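You operate a simulated robot arm through the tools that you are given. There is no shell and no other tool. Be economical: measure what you need, move in short steps, check, and stop when the job is done.

The job below is to be done with a simulated two-armed robot. You get a single attempt, and the scene is never put back.

Task
Wind the big reel on one mark, then brake and bolt it.
Fine: big blue bolt out, then brake off, before both stand levers go to WIND; when it stops, levers back to the middle; brake on, then bolt in. Where these are worked on the way, their far stop is far enough and under half their travel is too little: big blue bolt.

Only the result counts: the job must be done as asked and must still hold three seconds after the hand-in. Knocking over, shifting, dropping, spilling or breaking anything else fails it.

Robot
Two 7-joint arms with two-finger parallel grippers on one trunk, on a base that drives. Base frame: it is fixed to the floor where the robot stands at the start and does not move with it; the origin is under the middle of the robot, x ahead of it, y to its left, z up. Lengths are in mm, angles in degrees, forces in N, time in s.
The left shoulder is at the start at [50, 187, 1160], the right one opposite. With the tool pointing down near the work surface each hand reaches from about 100 to 660 mm from the robot's upright axis, wherever it stands, measured 20 degrees to its own side. Places, roughly: big blue bolt [700, -100, 900]; orange stand lever [-2600, 400, 1300]; white brake lever [600, 500, 900]; white stand lever [-2700, 400, 1300]. Payload 3.43 kg a hand.
The tool frame of a hand sits at the grasp point between the pads (the TCP): z along the fingers, y along the line on which they close. The tips reach 30 mm beyond it. Largest opening 94 mm; finger width 28, thickness 10; the body of the gripper, 50 by 96 mm, starts 55 mm behind the TCP.
Orientation is told as [roll, pitch, yaw] about the base's x, y, z axes, in that order, counted from this pose: with the fingers straight down and closing along the base's y, the tool's x points along the base's -x, its y along +y and its z along -z.

Tools
- The arms move only by the tool nudge_tool. It takes "left_moves", "right_moves" or both (then of equal length, played together; a hand with none holds still); each is a list that holds one entry, the list of rows, each a list of 7 numbers: the shift along the tool's x, y, z in mm, then the turn, a rotation vector about the tool's x, y, z in degrees, then the opening, from 0 (shut) to 1 (fully open). In form: [[[x, y, z, ax, ay, az, claw], ...]]. A call has 1 to 8 rows; each row is the pose to reach, as a shift and turn from the pose commanded when the call began, along the tool's axes at that moment. A row lasts 0.2 s, in which the tool goes at most 50 mm and 8.6 degrees; a call with a longer step from one row to the next is refused whole, and so is a gripper value outside its range. Where a pose cannot be reached the arm comes as near as it can. A force on the tool above 90 N (or 10 N above the force at the start of the call, whichever is more), or a blocked arm, ends the call early, and 0.2 s more pass. The fingers move at their own pace (about 153 mm/s each) and stop on an object; they squeeze with about 35 N. The grip force told is the motor's: it shows also when the fingers shut on nothing. Time passes only in rows, and 0.2 s behind the last, so rows that repeat a pose let the fingers close. It gives the time, the measured TCP pose, the force on the tool (base axes), the opening and the grip force at its end, in the units of the frame above (readings bear some noise), with the torque about the TCP (base axes, N m) and any sound that the robot's microphone picked up.
- Cameras (640 x 400 px; columns grow to the right, rows downward): "scene" is now at [145.9, 28.8, 1342.5]; the picture's right is [0.34, -0.94, 0.00], its down [-0.35, -0.12, -0.93] and it looks along [0.88, 0.32, -0.37] (base axes); focal length 214 px, centre (320, 200). "left" rides on the left gripper at [76, -14, -103] in its tool frame; the picture's right is [0.18, 0.98, 0.00], its down [-0.75, 0.14, -0.64] and it looks along [-0.63, 0.12, 0.77] (tool axes); focal length 243 px, centre (320, 200). "right" rides on the right gripper at [76, 14, -102] in its tool frame; the picture's right is [-0.18, 0.98, 0.00], its down [-0.75, -0.14, -0.64] and it looks along [-0.63, -0.12, 0.77] (tool axes); focal length 243 px, centre (320, 200).
- capture(camera): a new picture of that camera. The clock stands still meanwhile.
- lift_body(by): slides the trunk up (or, below 0, down) by that many mm; the arms and the scene camera ride with it, the base frame stays. It gives what a move gives, with no picture.
- roll_base(legs): drives the robot by 1 to 6 legs, each [ahead, left, turn to the left] in mm, mm and degrees, along the robot's own axes; the way and the turn of a leg run together, so that a leg with both is an arc; at most 1500 mm and 180 degrees a leg. The arms and the cameras ride along, it lands a little off, and it stops where it bumps. It gives what a move gives.
- aim_head(pan, tilt): turns the head with the scene camera to pan (to the left, within 80 degrees either way) and tilt (down, from -29 to 69), counted from straight ahead of the robot. It gives what a move gives.
- probe_pixels(camera, pixels): for up to 12 pixels [column, row] of the newest picture of that camera ("zoom" is the newest enlarged one), the place [x, y, z] in the base frame of the surface seen there, good to about 2 mm. The clock stands still meanwhile.
- zoom(camera, box): a new picture of the part [left, top, right, bottom] of that camera's present view, enlarged. The clock stands still meanwhile.
- finish_job(): hands the job in; it is judged then, once.

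Go step by step. Measure first, check grasps and placings, and put right what went wrong. The budget is 80 turns and 78 pictures, counting those below and the enlarged ones. Unless the task says otherwise, let go and move clear before handing in, and close with one line.

The tools are called after "Call:" as name(argument=value, ...) on one line, values as JSON. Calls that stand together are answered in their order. nudge_tool: Moves the arms, as the interface text tells. Its arguments: {"type":"object","properties":{"left_moves":{"type":"array"},"right_moves":{"type":"array"}},"required":[]} The other tools are called the same way: lift_body (by) slides the trunk up or down; roll_base (legs) drives the base; aim_head (pan, tilt) turns the head that bears the scene camera; capture (camera) takes a picture; probe_pixels (camera, pixels) gives the place of the surface under pixels of a picture; zoom (camera, box) takes an enlarged picture of a part of a camera's view; finish_job () hands the job in.

At the start:

```text
time: 0.0
left_ee_pos: [329.8, 387.7, 1202.2]
left_ee_rot: [0.0, 0.0, 0.0]
left_ft_force: [-0.5, 0.0, 0.0]
left_ft_torque: [0.02, 0.02, 0.0]
left_finger_gap: 94.1
left_grip_force: 0.1
right_ee_pos: [278.3, 15.4, 1268.8]
right_ee_rot: [0.0, 0.0, 0.2]
right_ft_force: [-0.5, 0.9, 0.1]
right_ft_torque: [-0.02, 0.0, 0.01]
right_finger_gap: 93.8
right_grip_force: 0.1
trunk travel left (down, up): [-375.0, 57.0]
robot x, y, heading: [0.5, 2.1, -0.1]
head pan, tilt: [19.8, 21.5]
```

scene: 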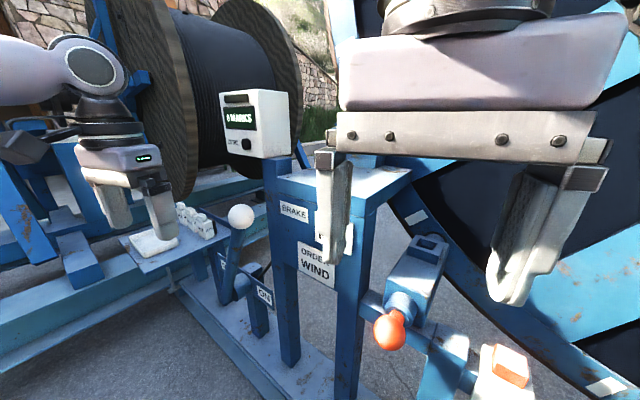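
right: 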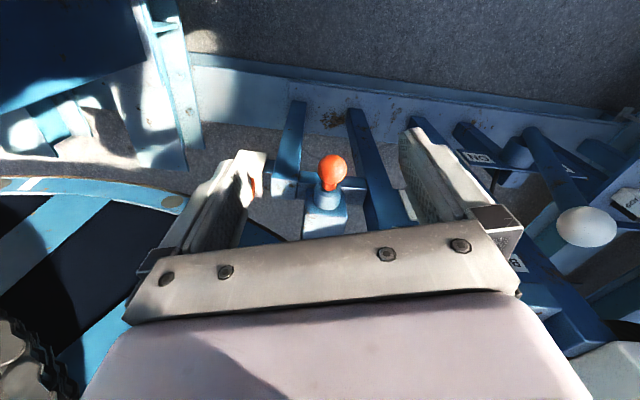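
left: 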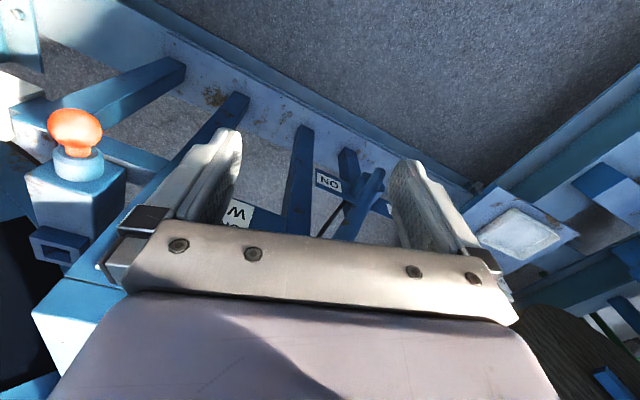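

The scene picture shows the white brake ball near (240,216), an orange knob near (390,330), and an order sign "WIND" near (315,262), with the right hand blocking part of the view. I'll zoom in on these and look around.

Call:
zoom(camera="scene", box=[120, 170, 360, 320])

Call:
zoom(camera="scene", box=[340, 220, 580, 400])

Call:
probe_pixels(camera="scene", pixels=[[240, 216], [390, 332], [415, 265], [235, 255], [225, 300], [510, 362], [155, 243], [400, 300], [262, 295], [340, 185]])

```text
2.67 times, centred on (240, 245) of scene
```

zoom: 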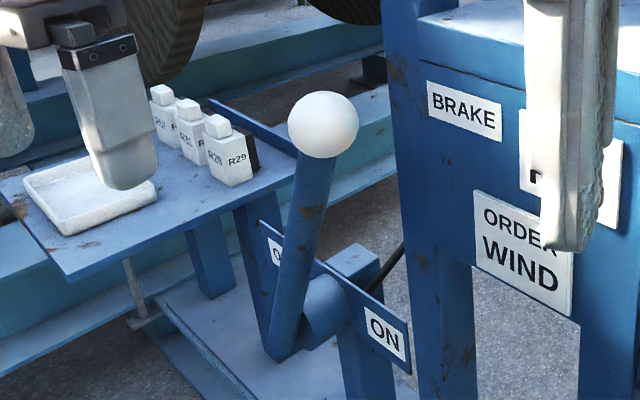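

```text
2.22 times, centred on (460, 310) of scene
```

zoom: 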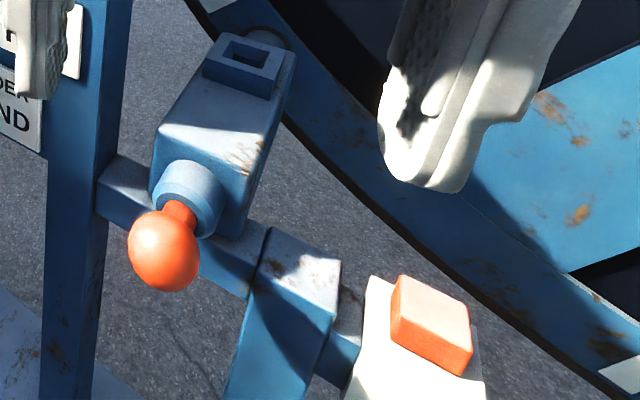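

```text
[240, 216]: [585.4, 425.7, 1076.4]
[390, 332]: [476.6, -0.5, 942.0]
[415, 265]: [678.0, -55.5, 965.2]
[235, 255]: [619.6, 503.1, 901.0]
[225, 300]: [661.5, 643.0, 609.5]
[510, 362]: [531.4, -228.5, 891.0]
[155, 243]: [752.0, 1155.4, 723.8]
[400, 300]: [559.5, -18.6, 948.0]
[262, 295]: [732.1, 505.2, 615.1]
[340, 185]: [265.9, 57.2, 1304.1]
```

The bolt's orange knob is at about (477,0,942) in a blue housing, and the white brake ball is at about (585,426,1076). The right hand still blocks the view, so I'll move both hands aside and then look ahead and behind.

Call:
nudge_tool(right_moves=[[[0, -45, 0, 0, 0, 0, 1], [0, -90, 0, 0, 0, 0, 1], [0, -135, 0, 0, 0, 0, 1], [0, -180, 0, 0, 0, 0, 1], [0, -225, 0, 0, 0, 0, 1], [0, -270, 0, 0, 0, 0, 1], [0, -310, 0, 0, 0, 0, 1], [0, -350, 0, 0, 0, 0, 1]]])

Call:
aim_head(pan=5, tilt=25)

Call:
capture(camera="scene")

Call:
aim_head(pan=-40, tilt=15)

Call:
capture(camera="scene")

```text
time: 2.0
left_ee_pos: [339.5, 420.6, 1187.2]
left_ee_rot: [-1.2, 1.0, 1.9]
left_ft_force: [0.5, -0.4, 0.4]
left_ft_torque: [0.0, 0.0, 0.01]
left_finger_gap: 93.9
left_grip_force: 0.0
right_ee_pos: [320.6, -293.5, 1263.0]
right_ee_rot: [-2.7, 2.0, 2.5]
right_ft_force: [-0.8, 0.5, -1.0]
right_ft_torque: [-0.04, 0.04, -0.04]
right_finger_gap: 93.8
right_grip_force: 0.0
right hand out of reach, approached as far as the arm can: row 8
trunk travel left (down, up): [-375.0, 57.0]
robot x, y, heading: [6.0, 6.2, 1.5]
head pan, tilt: [19.8, 21.5]
stopped in row 8 (right hand): the arm was blocked; the commanded pose is now the measured one
```

```text
time: 2.8
left_ee_pos: [341.1, 420.2, 1182.9]
left_ee_rot: [-1.5, 1.2, 1.7]
left_ft_force: [-0.7, -0.3, 0.9]
left_ft_torque: [0.03, 0.01, 0.05]
left_finger_gap: 93.8
left_grip_force: 0.1
right_ee_pos: [321.3, -294.6, 1261.9]
right_ee_rot: [-2.7, 2.5, 2.3]
right_ft_force: [0.1, 0.3, -0.2]
right_ft_torque: [0.02, -0.01, 0.01]
right_finger_gap: 93.8
right_grip_force: 0.0
trunk travel left (down, up): [-375.0, 57.0]
robot x, y, heading: [2.3, 4.2, 1.6]
head pan, tilt: [5.0, 25.0]
```

```text
72 pictures are left
```

scene: 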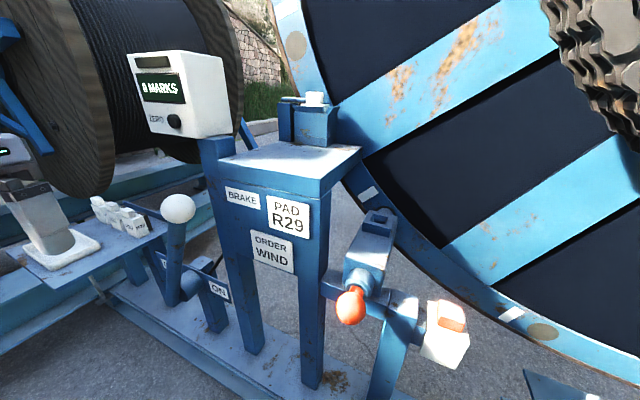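

```text
time: 3.9
left_ee_pos: [340.9, 422.0, 1183.6]
left_ee_rot: [-1.4, 1.3, 1.8]
left_ft_force: [-0.3, 0.0, 0.5]
left_ft_torque: [0.01, 0.01, -0.03]
left_finger_gap: 94.1
left_grip_force: 0.0
right_ee_pos: [319.4, -294.6, 1263.1]
right_ee_rot: [-2.7, 2.4, 2.2]
right_ft_force: [0.2, -0.5, 0.3]
right_ft_torque: [0.01, -0.01, 0.01]
right_finger_gap: 94.1
right_grip_force: 0.0
trunk travel left (down, up): [-375.0, 57.0]
robot x, y, heading: [0.0, 6.5, 1.9]
head pan, tilt: [-40.0, 15.0]
```

```text
71 pictures are left
```

scene: 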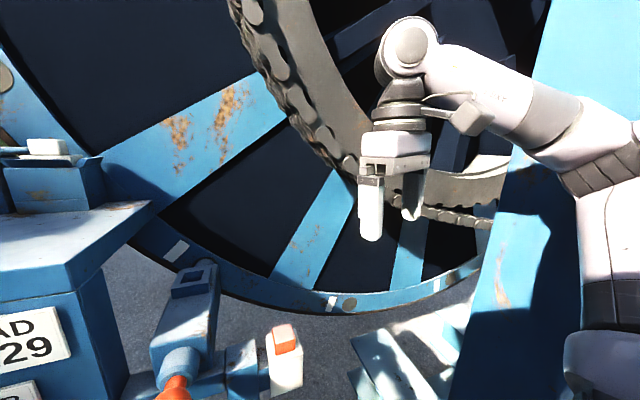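

The panel reads "PAD R29", "ORDER WIND" and "8 MARKS", with small tagged blocks beside it. I'll zoom in on the details.

Call:
aim_head(pan=8, tilt=25)

Call:
zoom(camera="scene", box=[120, 40, 360, 190])

Call:
zoom(camera="scene", box=[20, 170, 260, 320])

Call:
zoom(camera="scene", box=[320, 190, 560, 400])

Call:
probe_pixels(camera="zoom", pixels=[[180, 300], [320, 200]])

```text
time: 5.0
left_ee_pos: [340.0, 421.1, 1184.2]
left_ee_rot: [-1.3, 1.3, 1.6]
left_ft_force: [0.7, -0.4, 0.0]
left_ft_torque: [0.06, 0.01, -0.01]
left_finger_gap: 94.1
left_grip_force: 0.1
right_ee_pos: [320.5, -293.5, 1262.8]
right_ee_rot: [-2.9, 2.6, 2.3]
right_ft_force: [-0.1, -0.2, -0.2]
right_ft_torque: [-0.04, 0.05, 0.0]
right_finger_gap: 94.1
right_grip_force: 0.0
trunk travel left (down, up): [-375.0, 57.0]
robot x, y, heading: [2.7, 1.9, 1.9]
head pan, tilt: [8.0, 25.0]
```

```text
2.67 times, centred on (240, 115) of scene
```

zoom: 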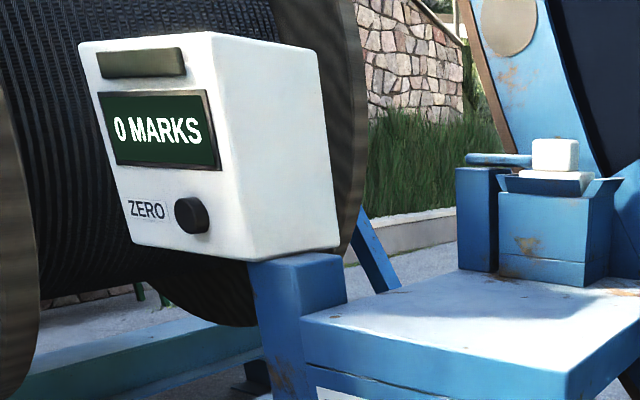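

```text
2.67 times, centred on (140, 245) of scene
```

zoom: 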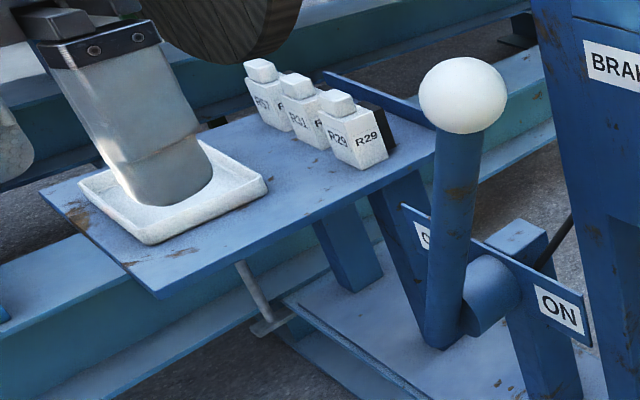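

```text
1.90 times, centred on (440, 295) of scene
```

zoom: 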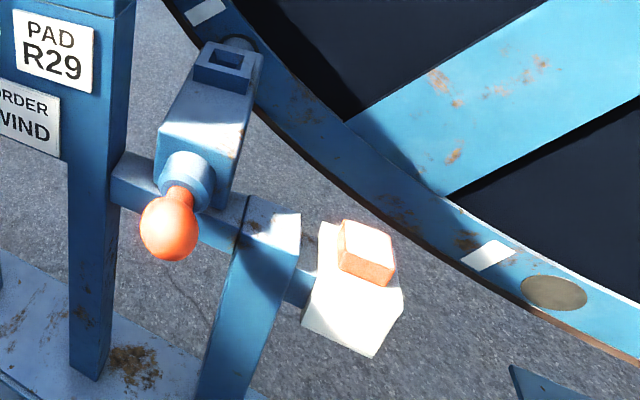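

```text
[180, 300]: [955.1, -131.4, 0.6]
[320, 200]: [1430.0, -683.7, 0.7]
```

The counter reads "0 MARKS", the brake lever sits between OFF and ON plates, and the orange knob comes out of the blue collar. I'll measure the bolt and the brake lever closely.

Call:
zoom(camera="scene", box=[310, 190, 470, 300])

Call:
capture(camera="scene")

Call:
capture(camera="right")

Call:
capture(camera="left")

Call:
probe_pixels(camera="scene", pixels=[[358, 305], [363, 287], [372, 275], [383, 250], [390, 225], [455, 315], [448, 340], [189, 210], [182, 270], [212, 275], [225, 293], [175, 255]])

```text
3.64 times, centred on (390, 245) of scene
```

zoom: 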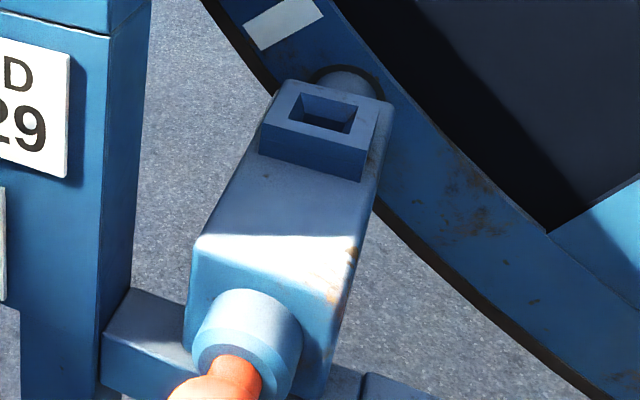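

```text
66 pictures are left
```

scene: 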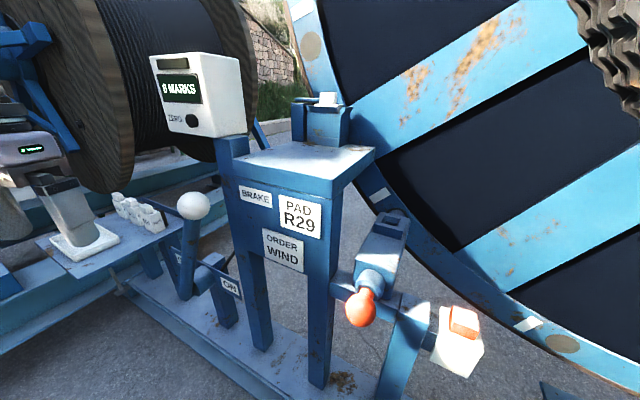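

```text
65 pictures are left
```

right: 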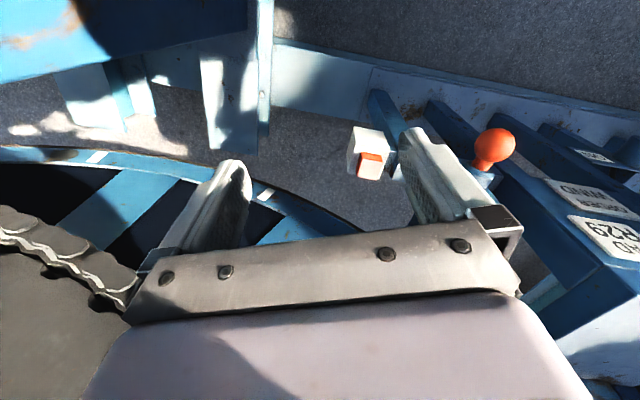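

```text
64 pictures are left
```

left: 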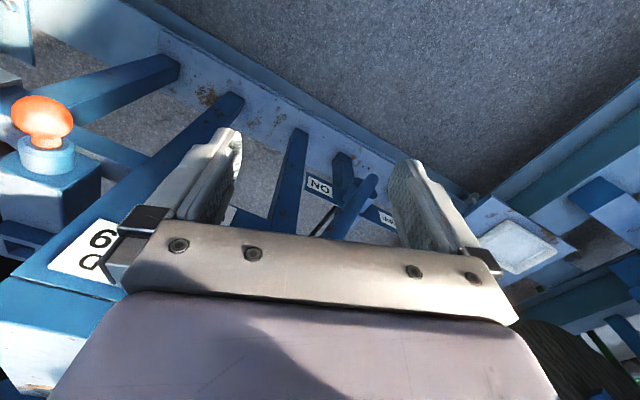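

```text
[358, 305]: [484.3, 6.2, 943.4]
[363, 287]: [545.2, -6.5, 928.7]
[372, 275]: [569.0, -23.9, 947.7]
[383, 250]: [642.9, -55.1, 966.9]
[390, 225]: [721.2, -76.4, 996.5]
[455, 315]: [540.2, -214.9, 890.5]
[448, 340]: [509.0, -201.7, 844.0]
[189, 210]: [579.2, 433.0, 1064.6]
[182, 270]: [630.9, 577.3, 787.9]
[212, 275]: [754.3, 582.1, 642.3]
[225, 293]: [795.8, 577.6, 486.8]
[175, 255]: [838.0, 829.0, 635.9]
```

The housing axis runs at about -19° in the xy plane, from (569,-24) to (721,-76). I'll zoom closer on the knob and the brake lever to get exact geometry.

Call:
zoom(camera="scene", box=[330, 200, 426, 330])

Call:
probe_pixels(camera="zoom", pixels=[[320, 200], [150, 290], [200, 340], [170, 330], [260, 180], [220, 240], [300, 40], [330, 190]])

Call:
zoom(camera="scene", box=[140, 180, 260, 310])

```text
3.08 times, centred on (378, 265) of scene
```

zoom: 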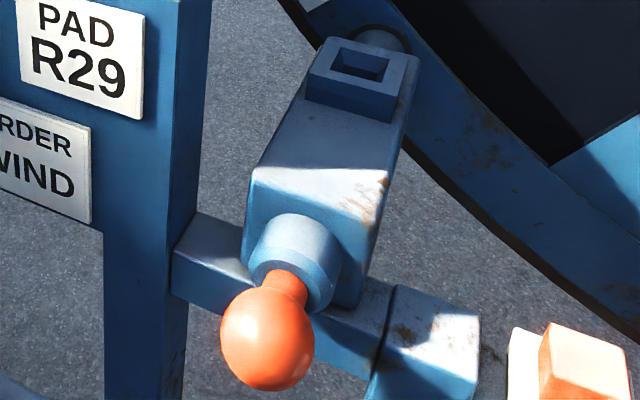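

```text
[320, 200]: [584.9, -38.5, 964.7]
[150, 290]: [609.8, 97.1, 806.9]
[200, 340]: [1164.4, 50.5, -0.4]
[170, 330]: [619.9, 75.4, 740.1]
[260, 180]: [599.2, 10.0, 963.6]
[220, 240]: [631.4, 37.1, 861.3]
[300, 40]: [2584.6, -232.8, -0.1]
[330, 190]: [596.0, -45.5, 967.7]
```

```text
3.08 times, centred on (200, 245) of scene
```

zoom: 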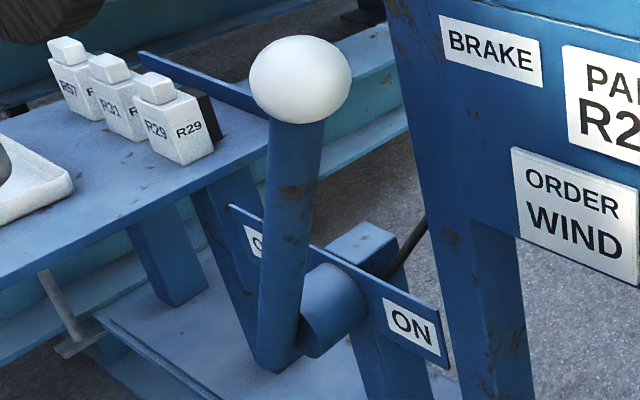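

Now I'll probe the brake lever in this newest zoom, then the knob.

Call:
probe_pixels(camera="zoom", pixels=[[300, 80], [256, 80], [344, 80], [300, 42], [295, 150], [285, 240], [275, 340], [340, 300], [410, 325], [255, 240], [370, 235], [310, 330]])

Call:
zoom(camera="scene", box=[330, 200, 426, 330])

Call:
probe_pixels(camera="zoom", pixels=[[265, 335], [226, 335], [308, 335], [265, 384], [292, 282], [270, 240], [330, 240], [300, 217], [385, 180], [255, 175], [320, 45], [415, 60]])

```text
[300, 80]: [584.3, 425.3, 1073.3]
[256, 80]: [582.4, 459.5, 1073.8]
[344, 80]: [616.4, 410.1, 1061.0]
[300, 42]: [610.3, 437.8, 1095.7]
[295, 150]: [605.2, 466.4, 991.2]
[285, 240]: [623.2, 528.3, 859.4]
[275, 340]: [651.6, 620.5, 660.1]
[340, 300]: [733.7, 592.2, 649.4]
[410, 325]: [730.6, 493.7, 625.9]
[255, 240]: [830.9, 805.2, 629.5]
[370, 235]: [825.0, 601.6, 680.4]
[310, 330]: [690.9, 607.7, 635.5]
```

```text
3.08 times, centred on (378, 265) of scene
```

zoom: 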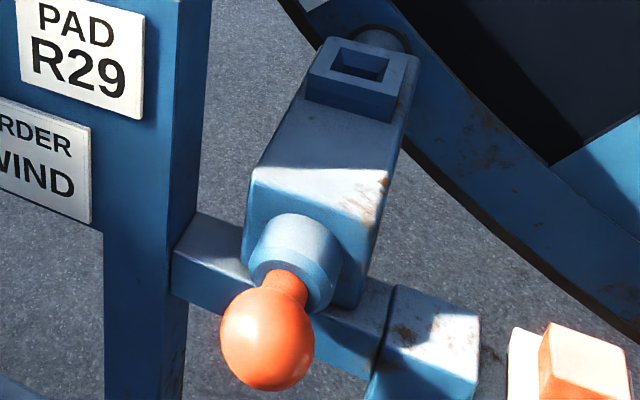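

```text
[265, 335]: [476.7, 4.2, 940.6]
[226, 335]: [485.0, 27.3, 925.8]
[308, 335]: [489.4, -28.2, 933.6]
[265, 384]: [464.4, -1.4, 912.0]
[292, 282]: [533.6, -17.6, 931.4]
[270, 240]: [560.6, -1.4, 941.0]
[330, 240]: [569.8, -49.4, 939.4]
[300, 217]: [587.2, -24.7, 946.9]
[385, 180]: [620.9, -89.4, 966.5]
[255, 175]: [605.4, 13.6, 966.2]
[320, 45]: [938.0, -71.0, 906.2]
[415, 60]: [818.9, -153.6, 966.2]
```

The knob is about 55 mm wide, centred near (493,-1,918), on an axis of about (0.95,-0.31,0). The brake lever pivots near (690,600,650) and leans towards ON. I'll bring the right hand above the knob with yaw -18.

Call:
nudge_tool(right_moves=[[[-23, 36, 20, -0.3, -0.3, 2.5, 1], [-46, 71, 41, -0.7, -0.6, 5, 1], [-69, 107, 61, -1, -0.9, 7.5, 1], [-91, 143, 81, -1.3, -1.2, 10, 1], [-114, 179, 102, -1.7, -1.5, 12.5, 1], [-137, 214, 122, -2, -1.8, 15, 1], [-160, 250, 143, -2.3, -2.1, 17.5, 1], [-183, 286, 163, -2.7, -2.4, 20, 1]]])

Call:
capture(camera="right")

```text
time: 6.8
left_ee_pos: [324.4, 396.7, 1202.0]
left_ee_rot: [-0.2, 0.1, 1.2]
left_ft_force: [-0.3, 0.0, -0.6]
left_ft_torque: [-0.02, 0.03, -0.03]
left_finger_gap: 94.1
left_grip_force: 0.1
right_ee_pos: [467.5, -35.4, 1092.8]
right_ee_rot: [2.0, -1.6, -18.5]
right_ft_force: [-0.1, 0.8, 0.0]
right_ft_torque: [0.02, -0.03, -0.02]
right_finger_gap: 94.1
right_grip_force: 0.0
trunk travel left (down, up): [-375.0, 57.0]
robot x, y, heading: [6.1, 0.7, 1.1]
head pan, tilt: [8.0, 25.0]
```

```text
60 pictures are left
```

right: 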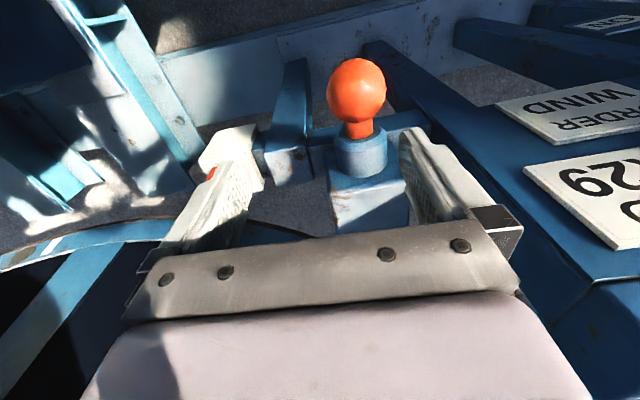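

The knob is at (357,88) in the right view, and the bolt axis looks roughly aligned with the hand. I'll probe the knob and collar here.

Call:
probe_pixels(camera="right", pixels=[[357, 88], [332, 88], [382, 88], [357, 62], [358, 130], [362, 145], [340, 148], [384, 145], [340, 195], [395, 190], [362, 175]])

```text
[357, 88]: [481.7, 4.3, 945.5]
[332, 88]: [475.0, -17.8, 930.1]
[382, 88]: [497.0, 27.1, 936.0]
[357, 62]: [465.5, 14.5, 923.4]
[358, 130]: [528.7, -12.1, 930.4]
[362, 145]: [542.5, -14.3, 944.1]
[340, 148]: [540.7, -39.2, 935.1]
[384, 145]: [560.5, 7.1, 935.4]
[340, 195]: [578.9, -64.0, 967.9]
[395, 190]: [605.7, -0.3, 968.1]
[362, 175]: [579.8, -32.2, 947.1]
```

The knob centre is about (486,4,917) with its neck at about (529,-12). I'll centre over it and go partway down.

Call:
nudge_tool(right_moves=[[[-10, 20, 10, 1.2, 0.5, 0.8, 1], [-11, 37, 40, 2.4, 0.9, 1.5, 1], [-11, 37, 80, 2.4, 0.9, 1.5, 1], [-11, 37, 105, 2.4, 0.9, 1.5, 1], [-11, 37, 110, 2.4, 0.9, 1.5, 1]]])

Call:
capture(camera="right")

```text
time: 8.1
left_ee_pos: [323.8, 395.9, 1201.2]
left_ee_rot: [0.1, 0.0, 1.3]
left_ft_force: [0.0, 0.0, 0.4]
left_ft_torque: [-0.01, -0.02, 0.0]
left_finger_gap: 94.1
left_grip_force: 0.0
right_ee_pos: [493.6, -0.1, 982.5]
right_ee_rot: [-0.4, -0.7, -19.8]
right_ft_force: [-0.7, -0.7, -0.6]
right_ft_torque: [0.02, 0.0, -0.01]
right_finger_gap: 93.9
right_grip_force: 0.0
trunk travel left (down, up): [-375.0, 57.0]
robot x, y, heading: [2.2, 5.5, 0.8]
head pan, tilt: [8.0, 25.0]
```

```text
59 pictures are left
```

right: 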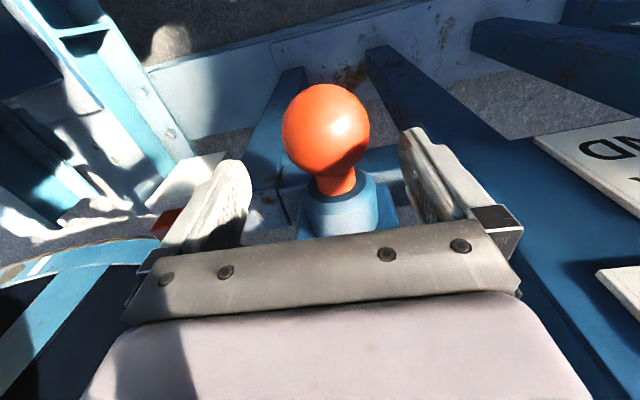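

The knob sits centred between the fingers at (326,125). I'll go down 64 mm and close.

Call:
nudge_tool(right_moves=[[[0, 0, 35, 0, 0, 0, 1], [0, 2, 64, 0, 0, 0, 1], [0, 2, 64, 0, 0, 0, 1], [0, 2, 64, 0, 0, 0, 0], [0, 2, 64, 0, 0, 0, 0], [0, 2, 64, 0, 0, 0, 0]]])

Call:
capture(camera="right")

```text
time: 9.4
left_ee_pos: [323.8, 396.4, 1201.8]
left_ee_rot: [0.0, 0.0, 1.2]
left_ft_force: [0.1, 0.3, 0.5]
left_ft_torque: [0.0, -0.01, 0.01]
left_finger_gap: 94.0
left_grip_force: 0.1
right_ee_pos: [494.8, 2.4, 920.8]
right_ee_rot: [-0.3, -0.7, -19.8]
right_ft_force: [-0.1, 1.1, -2.6]
right_ft_torque: [0.26, -0.38, 0.03]
right_finger_gap: 67.1
right_grip_force: 45.2
trunk travel left (down, up): [-375.0, 57.0]
robot x, y, heading: [3.1, -0.5, 0.8]
head pan, tilt: [8.0, 25.0]
```

```text
58 pictures are left
```

right: 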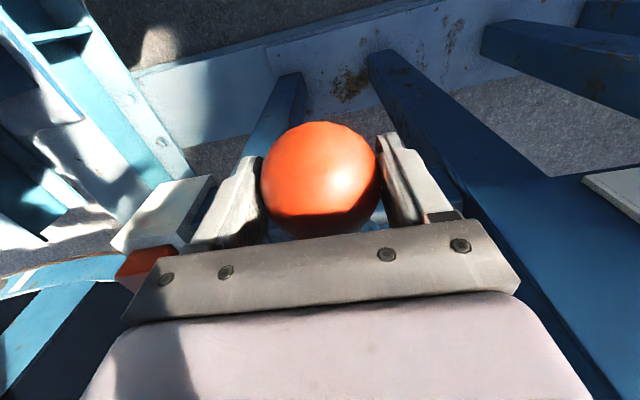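

The knob is gripped with a 67 mm gap. I'll pull along the axis, tool +x.

Call:
nudge_tool(right_moves=[[[10, 0, 0, 0, 0, 0, 0], [20, 0, 0, 0, 0, 0, 0], [30, 0, 0, 0, 0, 0, 0], [40, 0, 0, 0, 0, 0, 0]]])

Call:
capture(camera="right")

```text
time: 10.4
left_ee_pos: [323.2, 395.2, 1202.2]
left_ee_rot: [0.1, -0.1, 1.2]
left_ft_force: [0.1, 0.7, 0.7]
left_ft_torque: [0.02, 0.04, 0.02]
left_finger_gap: 93.8
left_grip_force: 0.1
right_ee_pos: [456.3, 14.1, 920.1]
right_ee_rot: [-0.5, -0.8, -19.9]
right_ft_force: [-0.9, -9.1, 10.3]
right_ft_torque: [0.32, 0.09, 0.11]
right_finger_gap: 67.0
right_grip_force: 45.3
trunk travel left (down, up): [-375.0, 57.0]
robot x, y, heading: [0.3, -0.0, 1.3]
head pan, tilt: [8.0, 25.0]
```

```text
57 pictures are left
```

right: 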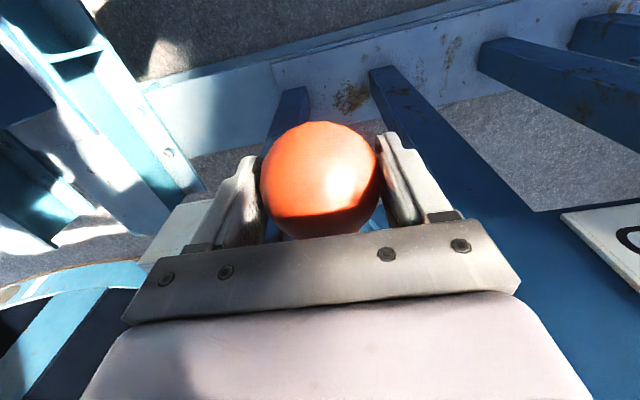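

The bolt is sliding along its axis at about -17°. I'll keep pulling until the stop, correcting the direction slightly.

Call:
nudge_tool(right_moves=[[[10, -1, -1, 0, 0, 0, 0], [20, -1.5, -1, 0, 0, 0, 0], [30, -2, -1, 0, 0, 0, 0], [40, -2.5, -1, 0, 0, 0, 0], [50, -3, -1, 0, 0, 0, 0], [60, -3.5, -1, 0, 0, 0, 0], [70, -4, -1, 0, 0, 0, 0], [80, -4.5, -1, 0, 0, 0, 0]]])

Call:
capture(camera="right")

Call:
capture(camera="scene")

```text
time: 12.2
left_ee_pos: [329.4, 394.0, 1201.3]
left_ee_rot: [0.2, 0.2, 1.2]
left_ft_force: [-0.6, 0.0, -0.4]
left_ft_torque: [-0.01, 0.0, 0.01]
left_finger_gap: 94.2
left_grip_force: 0.2
right_ee_pos: [394.9, 33.9, 920.2]
right_ee_rot: [-0.1, -1.7, -20.9]
right_ft_force: [54.2, -9.1, 9.7]
right_ft_torque: [0.38, 0.7, 0.32]
right_finger_gap: 67.0
right_grip_force: 44.7
trunk travel left (down, up): [-375.0, 57.0]
robot x, y, heading: [4.3, 2.0, 1.3]
head pan, tilt: [8.0, 25.0]
```

```text
56 pictures are left
```

right: 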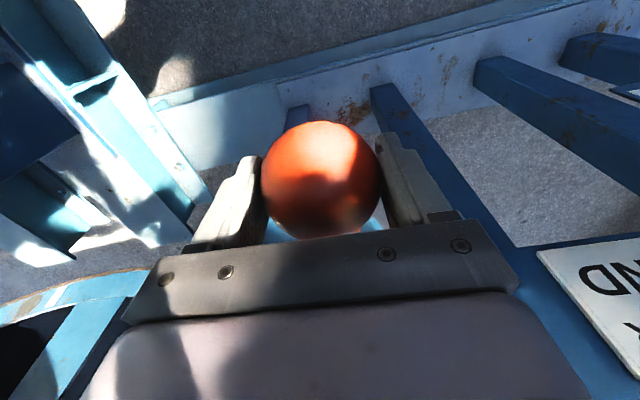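

```text
55 pictures are left
```

scene: 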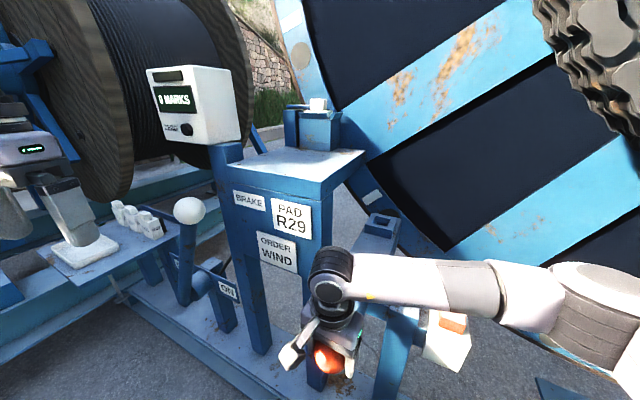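

The bolt moved about 105 mm and now pushes back with 54 N, so it is at the far stop. I'll relax, open and lift clear, then check that it stays out.

Call:
nudge_tool(right_moves=[[[-12, 0, 0, 0, 0, 0, 0], [-12, 0, 0, 0, 0, 0, 1], [-12, 0, 0, 0, 0, 0, 1], [-12, 0, -40, 0, 0, 0, 1], [-12, 0, -85, 0, 0, 0, 1], [-12, -20, -130, 0, 0, 0, 1], [-12, -60, -155, 0, 0, 0, 1], [-12, -100, -175, 0, 0, 0, 1]]])

Call:
capture(camera="scene")

```text
time: 14.1
left_ee_pos: [324.2, 394.5, 1202.2]
left_ee_rot: [0.0, -0.1, 1.2]
left_ft_force: [0.0, 0.5, 0.2]
left_ft_torque: [0.02, 0.01, -0.01]
left_finger_gap: 94.0
left_grip_force: 0.0
right_ee_pos: [355.6, -59.9, 1096.2]
right_ee_rot: [-0.3, -0.8, -19.9]
right_ft_force: [0.3, -0.6, 0.4]
right_ft_torque: [0.03, -0.01, -0.01]
right_finger_gap: 93.9
right_grip_force: 0.2
trunk travel left (down, up): [-375.0, 57.0]
robot x, y, heading: [4.0, 2.3, 0.9]
head pan, tilt: [8.0, 25.0]
```

```text
54 pictures are left
```

scene: 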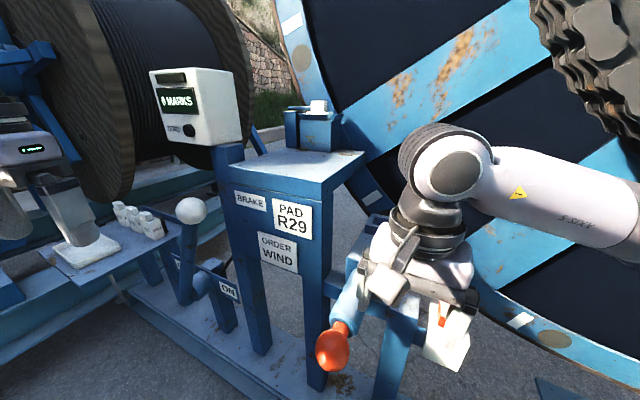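

The bolt stays out with its knob at (333,350). For the brake I'll need to be nearer, so I'll look at the floor ahead and to the left for room to drive.

Call:
aim_head(pan=30, tilt=45)

Call:
capture(camera="scene")

Call:
probe_pixels(camera="scene", pixels=[[320, 300], [200, 250], [420, 330], [100, 300], [60, 200], [320, 250], [250, 200], [480, 300]])

```text
time: 14.9
left_ee_pos: [323.5, 395.7, 1201.7]
left_ee_rot: [-0.1, -0.1, 1.2]
left_ft_force: [0.0, -1.1, 0.6]
left_ft_torque: [0.0, 0.01, -0.01]
left_finger_gap: 93.8
left_grip_force: 0.0
right_ee_pos: [357.0, -59.2, 1096.5]
right_ee_rot: [-0.4, -0.7, -19.8]
right_ft_force: [0.0, 0.6, 0.6]
right_ft_torque: [-0.01, -0.03, -0.01]
right_finger_gap: 93.8
right_grip_force: 0.1
trunk travel left (down, up): [-375.0, 57.0]
robot x, y, heading: [1.6, 0.6, 1.2]
head pan, tilt: [30.0, 45.0]
```

```text
53 pictures are left
```

scene: 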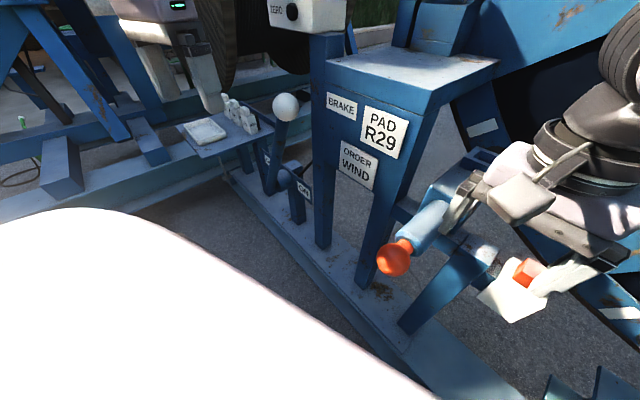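

```text
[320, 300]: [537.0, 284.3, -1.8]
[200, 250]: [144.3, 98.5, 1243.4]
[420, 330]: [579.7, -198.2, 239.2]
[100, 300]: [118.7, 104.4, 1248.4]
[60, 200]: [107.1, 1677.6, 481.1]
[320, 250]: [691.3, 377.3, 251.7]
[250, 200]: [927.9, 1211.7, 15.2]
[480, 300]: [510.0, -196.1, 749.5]
```

There's open floor on my left, with the frame rail only at x≳600. I'll drive 420 left and 90 ahead, so both brake positions come within the left hand's reach.

Call:
roll_base(legs=[[0, 420, 0], [90, 0, 0]])

Call:
aim_head(pan=10, tilt=35)

Call:
capture(camera="scene")

Call:
capture(camera="left")

```text
time: 19.9
left_ee_pos: [405.8, 824.1, 1201.1]
left_ee_rot: [0.0, 0.0, 1.3]
left_ft_force: [-0.4, 0.3, -0.3]
left_ft_torque: [0.0, 0.02, 0.01]
left_finger_gap: 93.7
left_grip_force: 0.1
right_ee_pos: [438.8, 370.1, 1096.9]
right_ee_rot: [-0.4, -0.7, -19.6]
right_ft_force: [0.5, -0.3, 0.1]
right_ft_torque: [0.0, 0.03, -0.02]
right_finger_gap: 94.0
right_grip_force: 0.2
trunk travel left (down, up): [-375.0, 57.0]
robot x, y, heading: [85.5, 429.8, 1.0]
head pan, tilt: [30.0, 45.0]
```

```text
time: 20.7
left_ee_pos: [405.7, 823.9, 1202.8]
left_ee_rot: [0.1, 0.0, 1.3]
left_ft_force: [-0.4, 0.8, 0.3]
left_ft_torque: [-0.01, 0.0, 0.02]
left_finger_gap: 94.0
left_grip_force: 0.0
right_ee_pos: [438.2, 368.9, 1096.7]
right_ee_rot: [-0.3, -0.7, -19.7]
right_ft_force: [0.0, -0.6, -0.9]
right_ft_torque: [-0.01, 0.02, -0.01]
right_finger_gap: 93.8
right_grip_force: 0.1
trunk travel left (down, up): [-375.0, 57.0]
robot x, y, heading: [85.1, 426.5, 1.2]
head pan, tilt: [10.0, 35.0]
```

```text
52 pictures are left
```

scene: 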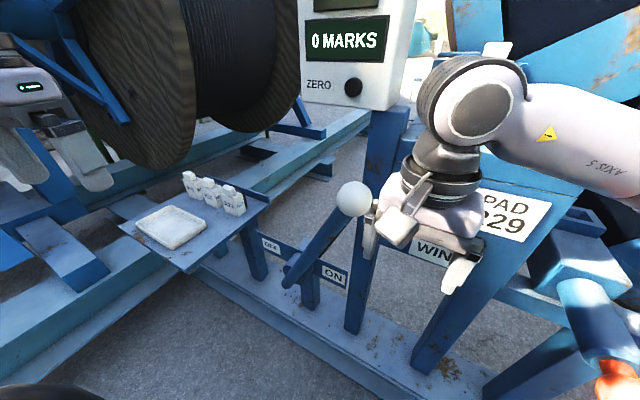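

```text
51 pictures are left
```

left: 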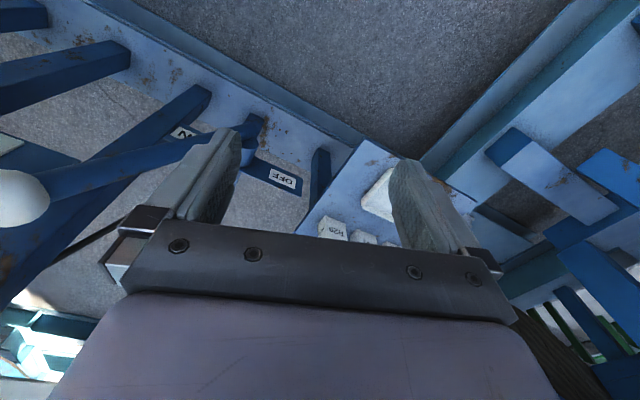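

Now the plates are clear: OFF at (270,246), ON at (334,277), and the lever leans right over ON, so the brake is on. I'll probe the geometry.

Call:
probe_pixels(camera="scene", pixels=[[354, 198], [340, 198], [368, 198], [354, 184], [330, 235], [310, 260], [289, 283], [270, 246], [334, 277], [308, 265], [230, 200], [170, 225]])

Call:
zoom(camera="scene", box=[230, 170, 390, 310])

```text
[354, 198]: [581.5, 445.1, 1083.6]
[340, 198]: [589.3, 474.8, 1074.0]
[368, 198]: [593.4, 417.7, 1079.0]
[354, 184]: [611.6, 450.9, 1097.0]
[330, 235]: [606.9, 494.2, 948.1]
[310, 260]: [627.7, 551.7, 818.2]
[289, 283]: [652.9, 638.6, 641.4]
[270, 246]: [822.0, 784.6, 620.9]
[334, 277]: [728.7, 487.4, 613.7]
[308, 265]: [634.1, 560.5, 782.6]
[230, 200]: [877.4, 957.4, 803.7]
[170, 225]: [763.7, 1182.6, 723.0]
```

```text
2.86 times, centred on (310, 240) of scene
```

zoom: 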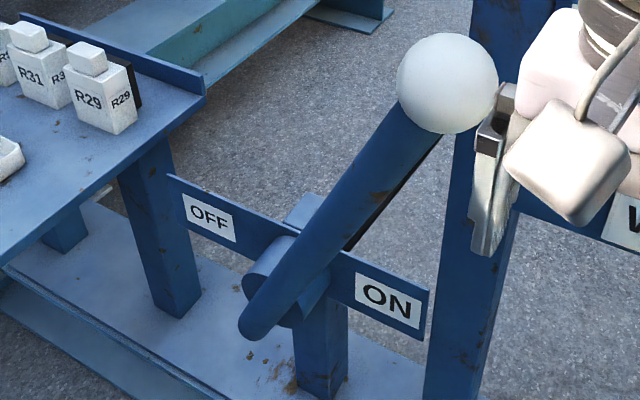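

The ball swings along about (0.30,0.95) from (612,446) to roughly (731,826) at z≈1062, with a 474 mm lever. I'll check the rail's floor edge to see how much closer I can drive.

Call:
capture(camera="scene")

Call:
probe_pixels(camera="scene", pixels=[[230, 290], [260, 310], [300, 335], [340, 355], [390, 380], [230, 300], [300, 348], [150, 330], [60, 365], [30, 380], [100, 340]])

```text
49 pictures are left
```

scene: 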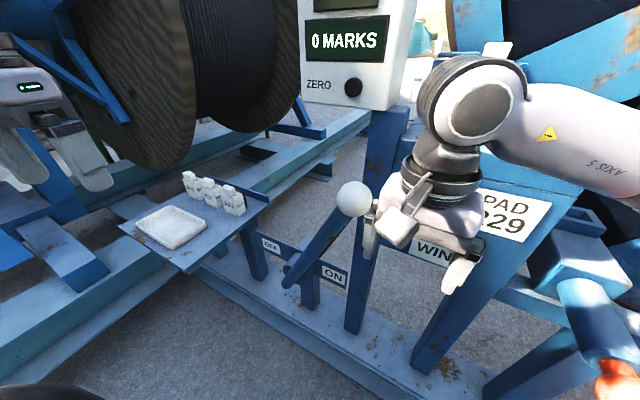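

```text
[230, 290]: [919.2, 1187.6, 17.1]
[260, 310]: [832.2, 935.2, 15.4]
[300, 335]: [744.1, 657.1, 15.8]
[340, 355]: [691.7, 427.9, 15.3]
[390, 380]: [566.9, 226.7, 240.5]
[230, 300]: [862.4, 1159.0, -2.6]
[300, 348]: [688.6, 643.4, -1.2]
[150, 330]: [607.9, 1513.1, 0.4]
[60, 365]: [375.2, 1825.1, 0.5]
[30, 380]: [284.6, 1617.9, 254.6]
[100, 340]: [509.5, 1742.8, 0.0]
```

The rail is at x≈690 and the floor is free up to it. I'll tuck the right hand back first, then drive 65 ahead and 60 left.

Call:
nudge_tool(right_moves=[[[20, -30, -10, 0, 0, 0, 1], [40, -60, -20, 0, 0, 0, 1], [60, -90, -30, 0, 0, 0, 1], [80, -120, -40, 0, 0, 0, 1], [80, -150, -60, 0, 0, 0, 1]]])

Call:
roll_base(legs=[[65, 60, 0]])

```text
time: 21.9
left_ee_pos: [404.3, 823.3, 1202.0]
left_ee_rot: [0.1, -0.1, 1.3]
left_ft_force: [-0.1, -0.2, 0.5]
left_ft_torque: [-0.02, -0.03, -0.05]
left_finger_gap: 93.9
left_grip_force: 0.1
right_ee_pos: [311.8, 252.2, 1157.3]
right_ee_rot: [-0.4, -0.8, -19.5]
right_ft_force: [0.4, -0.9, 0.2]
right_ft_torque: [-0.01, -0.02, 0.0]
right_finger_gap: 93.8
right_grip_force: 0.2
trunk travel left (down, up): [-375.0, 57.0]
robot x, y, heading: [88.3, 428.3, 1.2]
head pan, tilt: [10.0, 35.0]
```

```text
time: 23.1
left_ee_pos: [468.5, 883.9, 1201.5]
left_ee_rot: [0.0, 0.1, 1.3]
left_ft_force: [-0.1, 0.4, 0.4]
left_ft_torque: [-0.03, -0.01, 0.0]
left_finger_gap: 94.0
left_grip_force: 0.1
right_ee_pos: [377.1, 314.9, 1158.2]
right_ee_rot: [-0.5, -0.7, -19.7]
right_ft_force: [0.1, -0.1, 0.1]
right_ft_torque: [-0.02, 0.03, -0.02]
right_finger_gap: 94.0
right_grip_force: 0.0
trunk travel left (down, up): [-375.0, 57.0]
robot x, y, heading: [150.4, 488.4, 1.5]
head pan, tilt: [10.0, 35.0]
```

I'm at (150,488). Next I bring the left hand over the ball, turned to yaw -17.5.

Call:
nudge_tool(left_moves=[[[-13, -43, 0, 0, 0, 2.4, 1], [-26, -86, 0, 0, 0, 4.7, 1], [-39, -130, 0, 0, 0, 7.1, 1], [-52, -173, 0, 0, 0, 9.4, 1], [-65, -216, 0, 0, 0, 11.8, 1], [-78, -259, 5, 0, 0, 14.1, 1], [-91, -302, 10, 0, 0, 16.5, 1], [-104, -345, 15, 0, 0, 18.8, 1]]])

Call:
capture(camera="left")

```text
time: 24.9
left_ee_pos: [530.4, 657.6, 1214.5]
left_ee_rot: [0.0, 0.0, -16.1]
left_ft_force: [0.8, 0.2, 0.0]
left_ft_torque: [-0.01, -0.01, 0.03]
left_finger_gap: 94.0
left_grip_force: 0.2
left hand out of reach, approached as far as the arm can: row 6, 7, 8
right_ee_pos: [374.7, 314.2, 1157.5]
right_ee_rot: [-0.3, -0.9, -19.7]
right_ft_force: [-0.2, 0.4, 0.0]
right_ft_torque: [0.03, 0.0, -0.02]
right_finger_gap: 93.8
right_grip_force: 0.0
trunk travel left (down, up): [-375.0, 57.0]
robot x, y, heading: [153.5, 488.9, 1.1]
head pan, tilt: [10.0, 35.0]
```

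```text
48 pictures are left
```

left: 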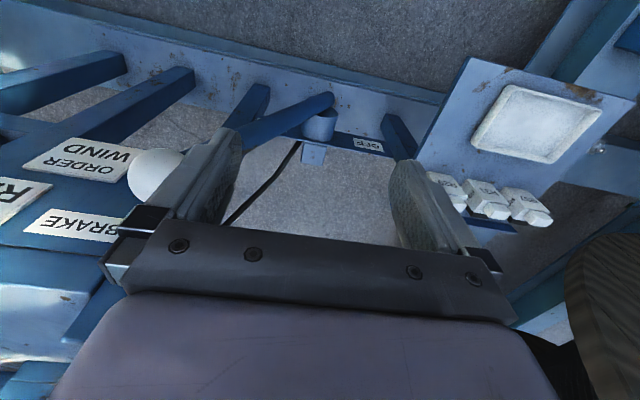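

The hand stopped short at (530,658,1214), so it is limited by height. I'll raise the trunk, then go lower and further towards the ball.

Call:
lift_body(by=55)

Call:
nudge_tool(left_moves=[[[0, 0, 35, 0, 0, 0, 1], [0, 0, 70, 0, 0, 0, 1], [0, -20, 100, 0, 0, 0, 1], [-5, -60, 105, 0, 0, 0.5, 1], [-8, -100, 105, 0, 0, 1, 1], [-12, -140, 105, 0, 0, 1.4, 1], [-15, -175, 105, 0, 0, 1.4, 1], [-20, -210, 105, 0, 0, 1.4, 1]]])

Call:
capture(camera="left")

```text
time: 25.9
left_ee_pos: [531.2, 658.0, 1270.4]
left_ee_rot: [0.0, -0.1, -16.0]
left_ft_force: [-0.5, 0.2, 0.0]
left_ft_torque: [0.01, -0.01, -0.02]
left_finger_gap: 94.0
left_grip_force: 0.1
right_ee_pos: [376.3, 313.7, 1212.3]
right_ee_rot: [-0.5, -0.7, -19.7]
right_ft_force: [0.2, -0.1, 0.8]
right_ft_torque: [-0.01, 0.02, -0.02]
right_finger_gap: 94.0
right_grip_force: 0.1
trunk travel left (down, up): [-430.0, 2.0]
robot x, y, heading: [149.4, 487.5, 1.0]
head pan, tilt: [10.0, 35.0]
```

```text
time: 27.7
left_ee_pos: [477.3, 608.9, 1145.7]
left_ee_rot: [-0.1, -0.1, -17.4]
left_ft_force: [-0.3, 0.6, -0.3]
left_ft_torque: [0.0, -0.01, 0.02]
left_finger_gap: 94.2
left_grip_force: 0.0
left hand out of reach, approached as far as the arm can: row 4, 5, 6, 7, 8
right_ee_pos: [375.9, 314.1, 1212.3]
right_ee_rot: [-0.4, -0.7, -19.7]
right_ft_force: [-0.2, -0.5, -0.5]
right_ft_torque: [-0.01, 0.01, 0.02]
right_finger_gap: 94.0
right_grip_force: 0.1
trunk travel left (down, up): [-430.0, 2.0]
robot x, y, heading: [149.5, 490.9, 1.0]
head pan, tilt: [10.0, 35.0]
```

```text
47 pictures are left
```

left: 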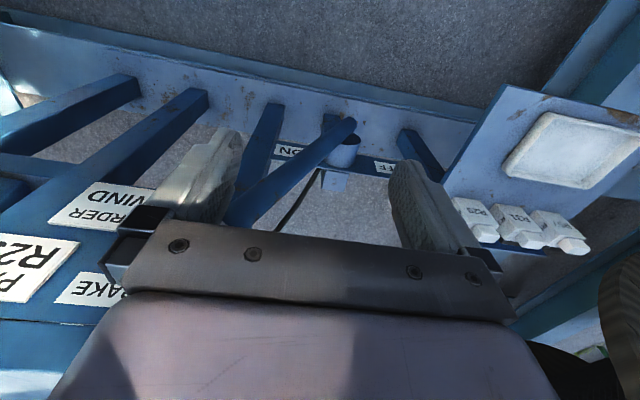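

The left hand can't cross further at this yaw. The right hand managed this yaw well, so I'll tuck the left hand outward and drive left and ahead to work the brake with the right hand.

Call:
nudge_tool(left_moves=[[[5, 40, 0, 0, 0, -3, 1], [10, 80, 0, 0, 0, -6, 1], [20, 120, 0, 0, 0, -9, 1], [40, 160, 0, 0, 0, -12, 1], [60, 195, 0, 0, 0, -15, 1], [80, 230, 0, 0, 0, -17, 1]]])

Call:
roll_base(legs=[[0, 260, 0], [50, 0, 0]])

Call:
capture(camera="right")

```text
time: 29.1
left_ee_pos: [469.1, 850.1, 1150.0]
left_ee_rot: [0.0, -0.1, -0.5]
left_ft_force: [-0.4, -0.4, 0.0]
left_ft_torque: [-0.02, -0.05, 0.0]
left_finger_gap: 93.9
left_grip_force: 0.0
right_ee_pos: [375.4, 314.1, 1213.4]
right_ee_rot: [-0.6, -0.8, -19.7]
right_ft_force: [0.3, 0.5, -0.1]
right_ft_torque: [-0.02, 0.01, -0.01]
right_finger_gap: 94.0
right_grip_force: 0.1
trunk travel left (down, up): [-430.0, 2.0]
robot x, y, heading: [148.2, 492.9, 1.1]
head pan, tilt: [10.0, 35.0]
```

```text
time: 32.5
left_ee_pos: [517.9, 1114.8, 1148.6]
left_ee_rot: [0.1, 0.1, -0.7]
left_ft_force: [-0.2, 0.4, 0.7]
left_ft_torque: [0.0, 0.05, 0.01]
left_finger_gap: 94.0
left_grip_force: 0.0
right_ee_pos: [421.0, 580.1, 1212.1]
right_ee_rot: [-0.4, -0.6, -20.2]
right_ft_force: [0.4, 0.2, -0.1]
right_ft_torque: [0.0, 0.05, 0.0]
right_finger_gap: 94.0
right_grip_force: 0.0
trunk travel left (down, up): [-430.0, 2.0]
robot x, y, heading: [191.0, 757.1, 0.9]
head pan, tilt: [10.0, 35.0]
```

```text
46 pictures are left
```

right: 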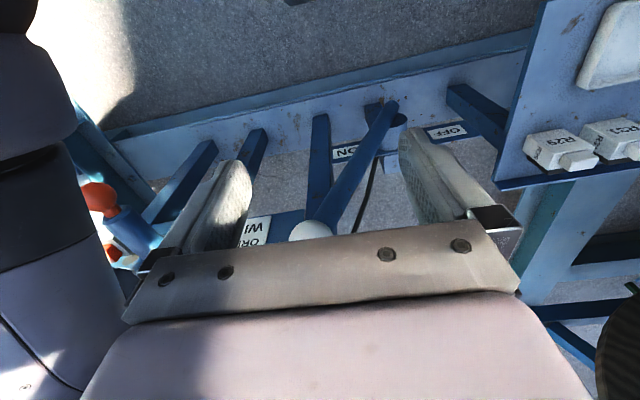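

The right hand is near the lever (white ball at (310,230)). I'll move it above the ball.

Call:
nudge_tool(right_moves=[[[-38, -10, 5, 0, 0, -0.5, 1], [-75, -20, 12, 0, 0, -1, 1], [-113, -30, 20, 0, 0, -1.5, 1], [-150, -40, 30, 0, 0, -2, 1], [-188, -50, 38, 0, 0, -2.5, 1], [-225, -60, 45, 0, 0, -2.5, 1], [-225, -60, 45, 0, 0, -2.5, 1]]])

Call:
capture(camera="right")

Call:
capture(camera="scene")

```text
time: 34.1
left_ee_pos: [516.3, 1114.6, 1150.8]
left_ee_rot: [0.0, -0.1, -0.8]
left_ft_force: [0.1, 0.1, -0.3]
left_ft_torque: [0.01, -0.01, 0.01]
left_finger_gap: 93.8
left_grip_force: 0.1
right_ee_pos: [610.1, 446.0, 1169.6]
right_ee_rot: [-0.5, -0.8, -17.4]
right_ft_force: [-0.3, -0.1, -0.3]
right_ft_torque: [0.04, -0.01, 0.02]
right_finger_gap: 93.9
right_grip_force: 0.1
trunk travel left (down, up): [-430.0, 2.0]
robot x, y, heading: [191.8, 757.0, 1.2]
head pan, tilt: [10.0, 35.0]
```

```text
45 pictures are left
```

right: 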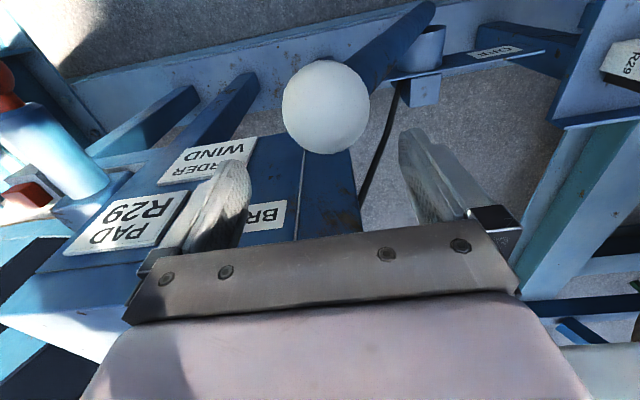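

```text
44 pictures are left
```

scene: 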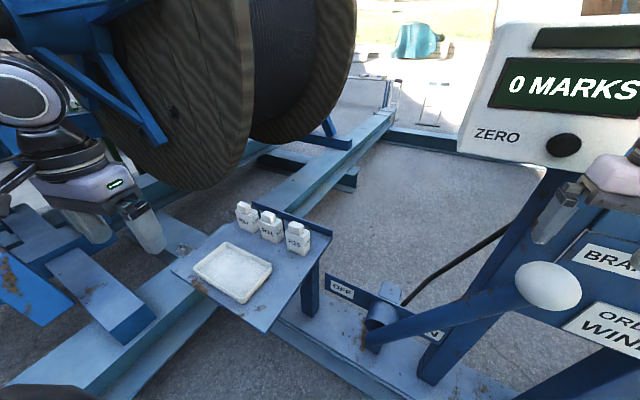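

The ball at (326,107) is about 79 mm across, a tight straddle in 94 mm. I'll probe it to centre precisely.

Call:
probe_pixels(camera="right", pixels=[[326, 107], [290, 105], [363, 105], [326, 66], [326, 147], [340, 135], [310, 80]])

```text
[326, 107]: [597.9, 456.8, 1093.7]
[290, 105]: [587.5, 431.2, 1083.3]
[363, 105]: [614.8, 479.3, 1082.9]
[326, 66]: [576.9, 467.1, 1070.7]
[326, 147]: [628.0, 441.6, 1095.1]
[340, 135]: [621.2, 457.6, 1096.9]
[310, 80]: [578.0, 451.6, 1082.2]
```

The ball centre is about (610.5,449,1060) with a radius of 39. I'll lower the open fingers around it.

Call:
nudge_tool(right_moves=[[[2, 3.5, 20, 0, 0, 0, 1], [2, 3.5, 45, 0, 0, 0, 1], [2, 3.5, 70, 0, 0, 0, 1], [2, 3.5, 90, 0, 0, 0, 1], [2, 3.5, 105, 0, 0, 0, 1]]])

Call:
capture(camera="right")

```text
time: 35.3
left_ee_pos: [515.7, 1114.7, 1149.9]
left_ee_rot: [0.1, -0.2, -0.9]
left_ft_force: [1.0, -1.2, 0.0]
left_ft_torque: [0.02, -0.02, -0.03]
left_finger_gap: 94.3
left_grip_force: 0.0
right_ee_pos: [610.5, 447.5, 1066.4]
right_ee_rot: [-0.3, -0.8, -17.6]
right_ft_force: [0.4, 0.2, 0.3]
right_ft_torque: [0.01, 0.01, -0.01]
right_finger_gap: 94.4
right_grip_force: 0.2
trunk travel left (down, up): [-430.0, 2.0]
robot x, y, heading: [190.3, 757.2, 0.6]
head pan, tilt: [10.0, 35.0]
```

```text
43 pictures are left
```

right: 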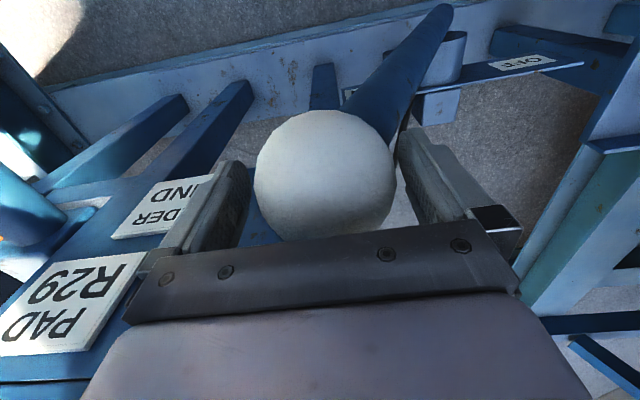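

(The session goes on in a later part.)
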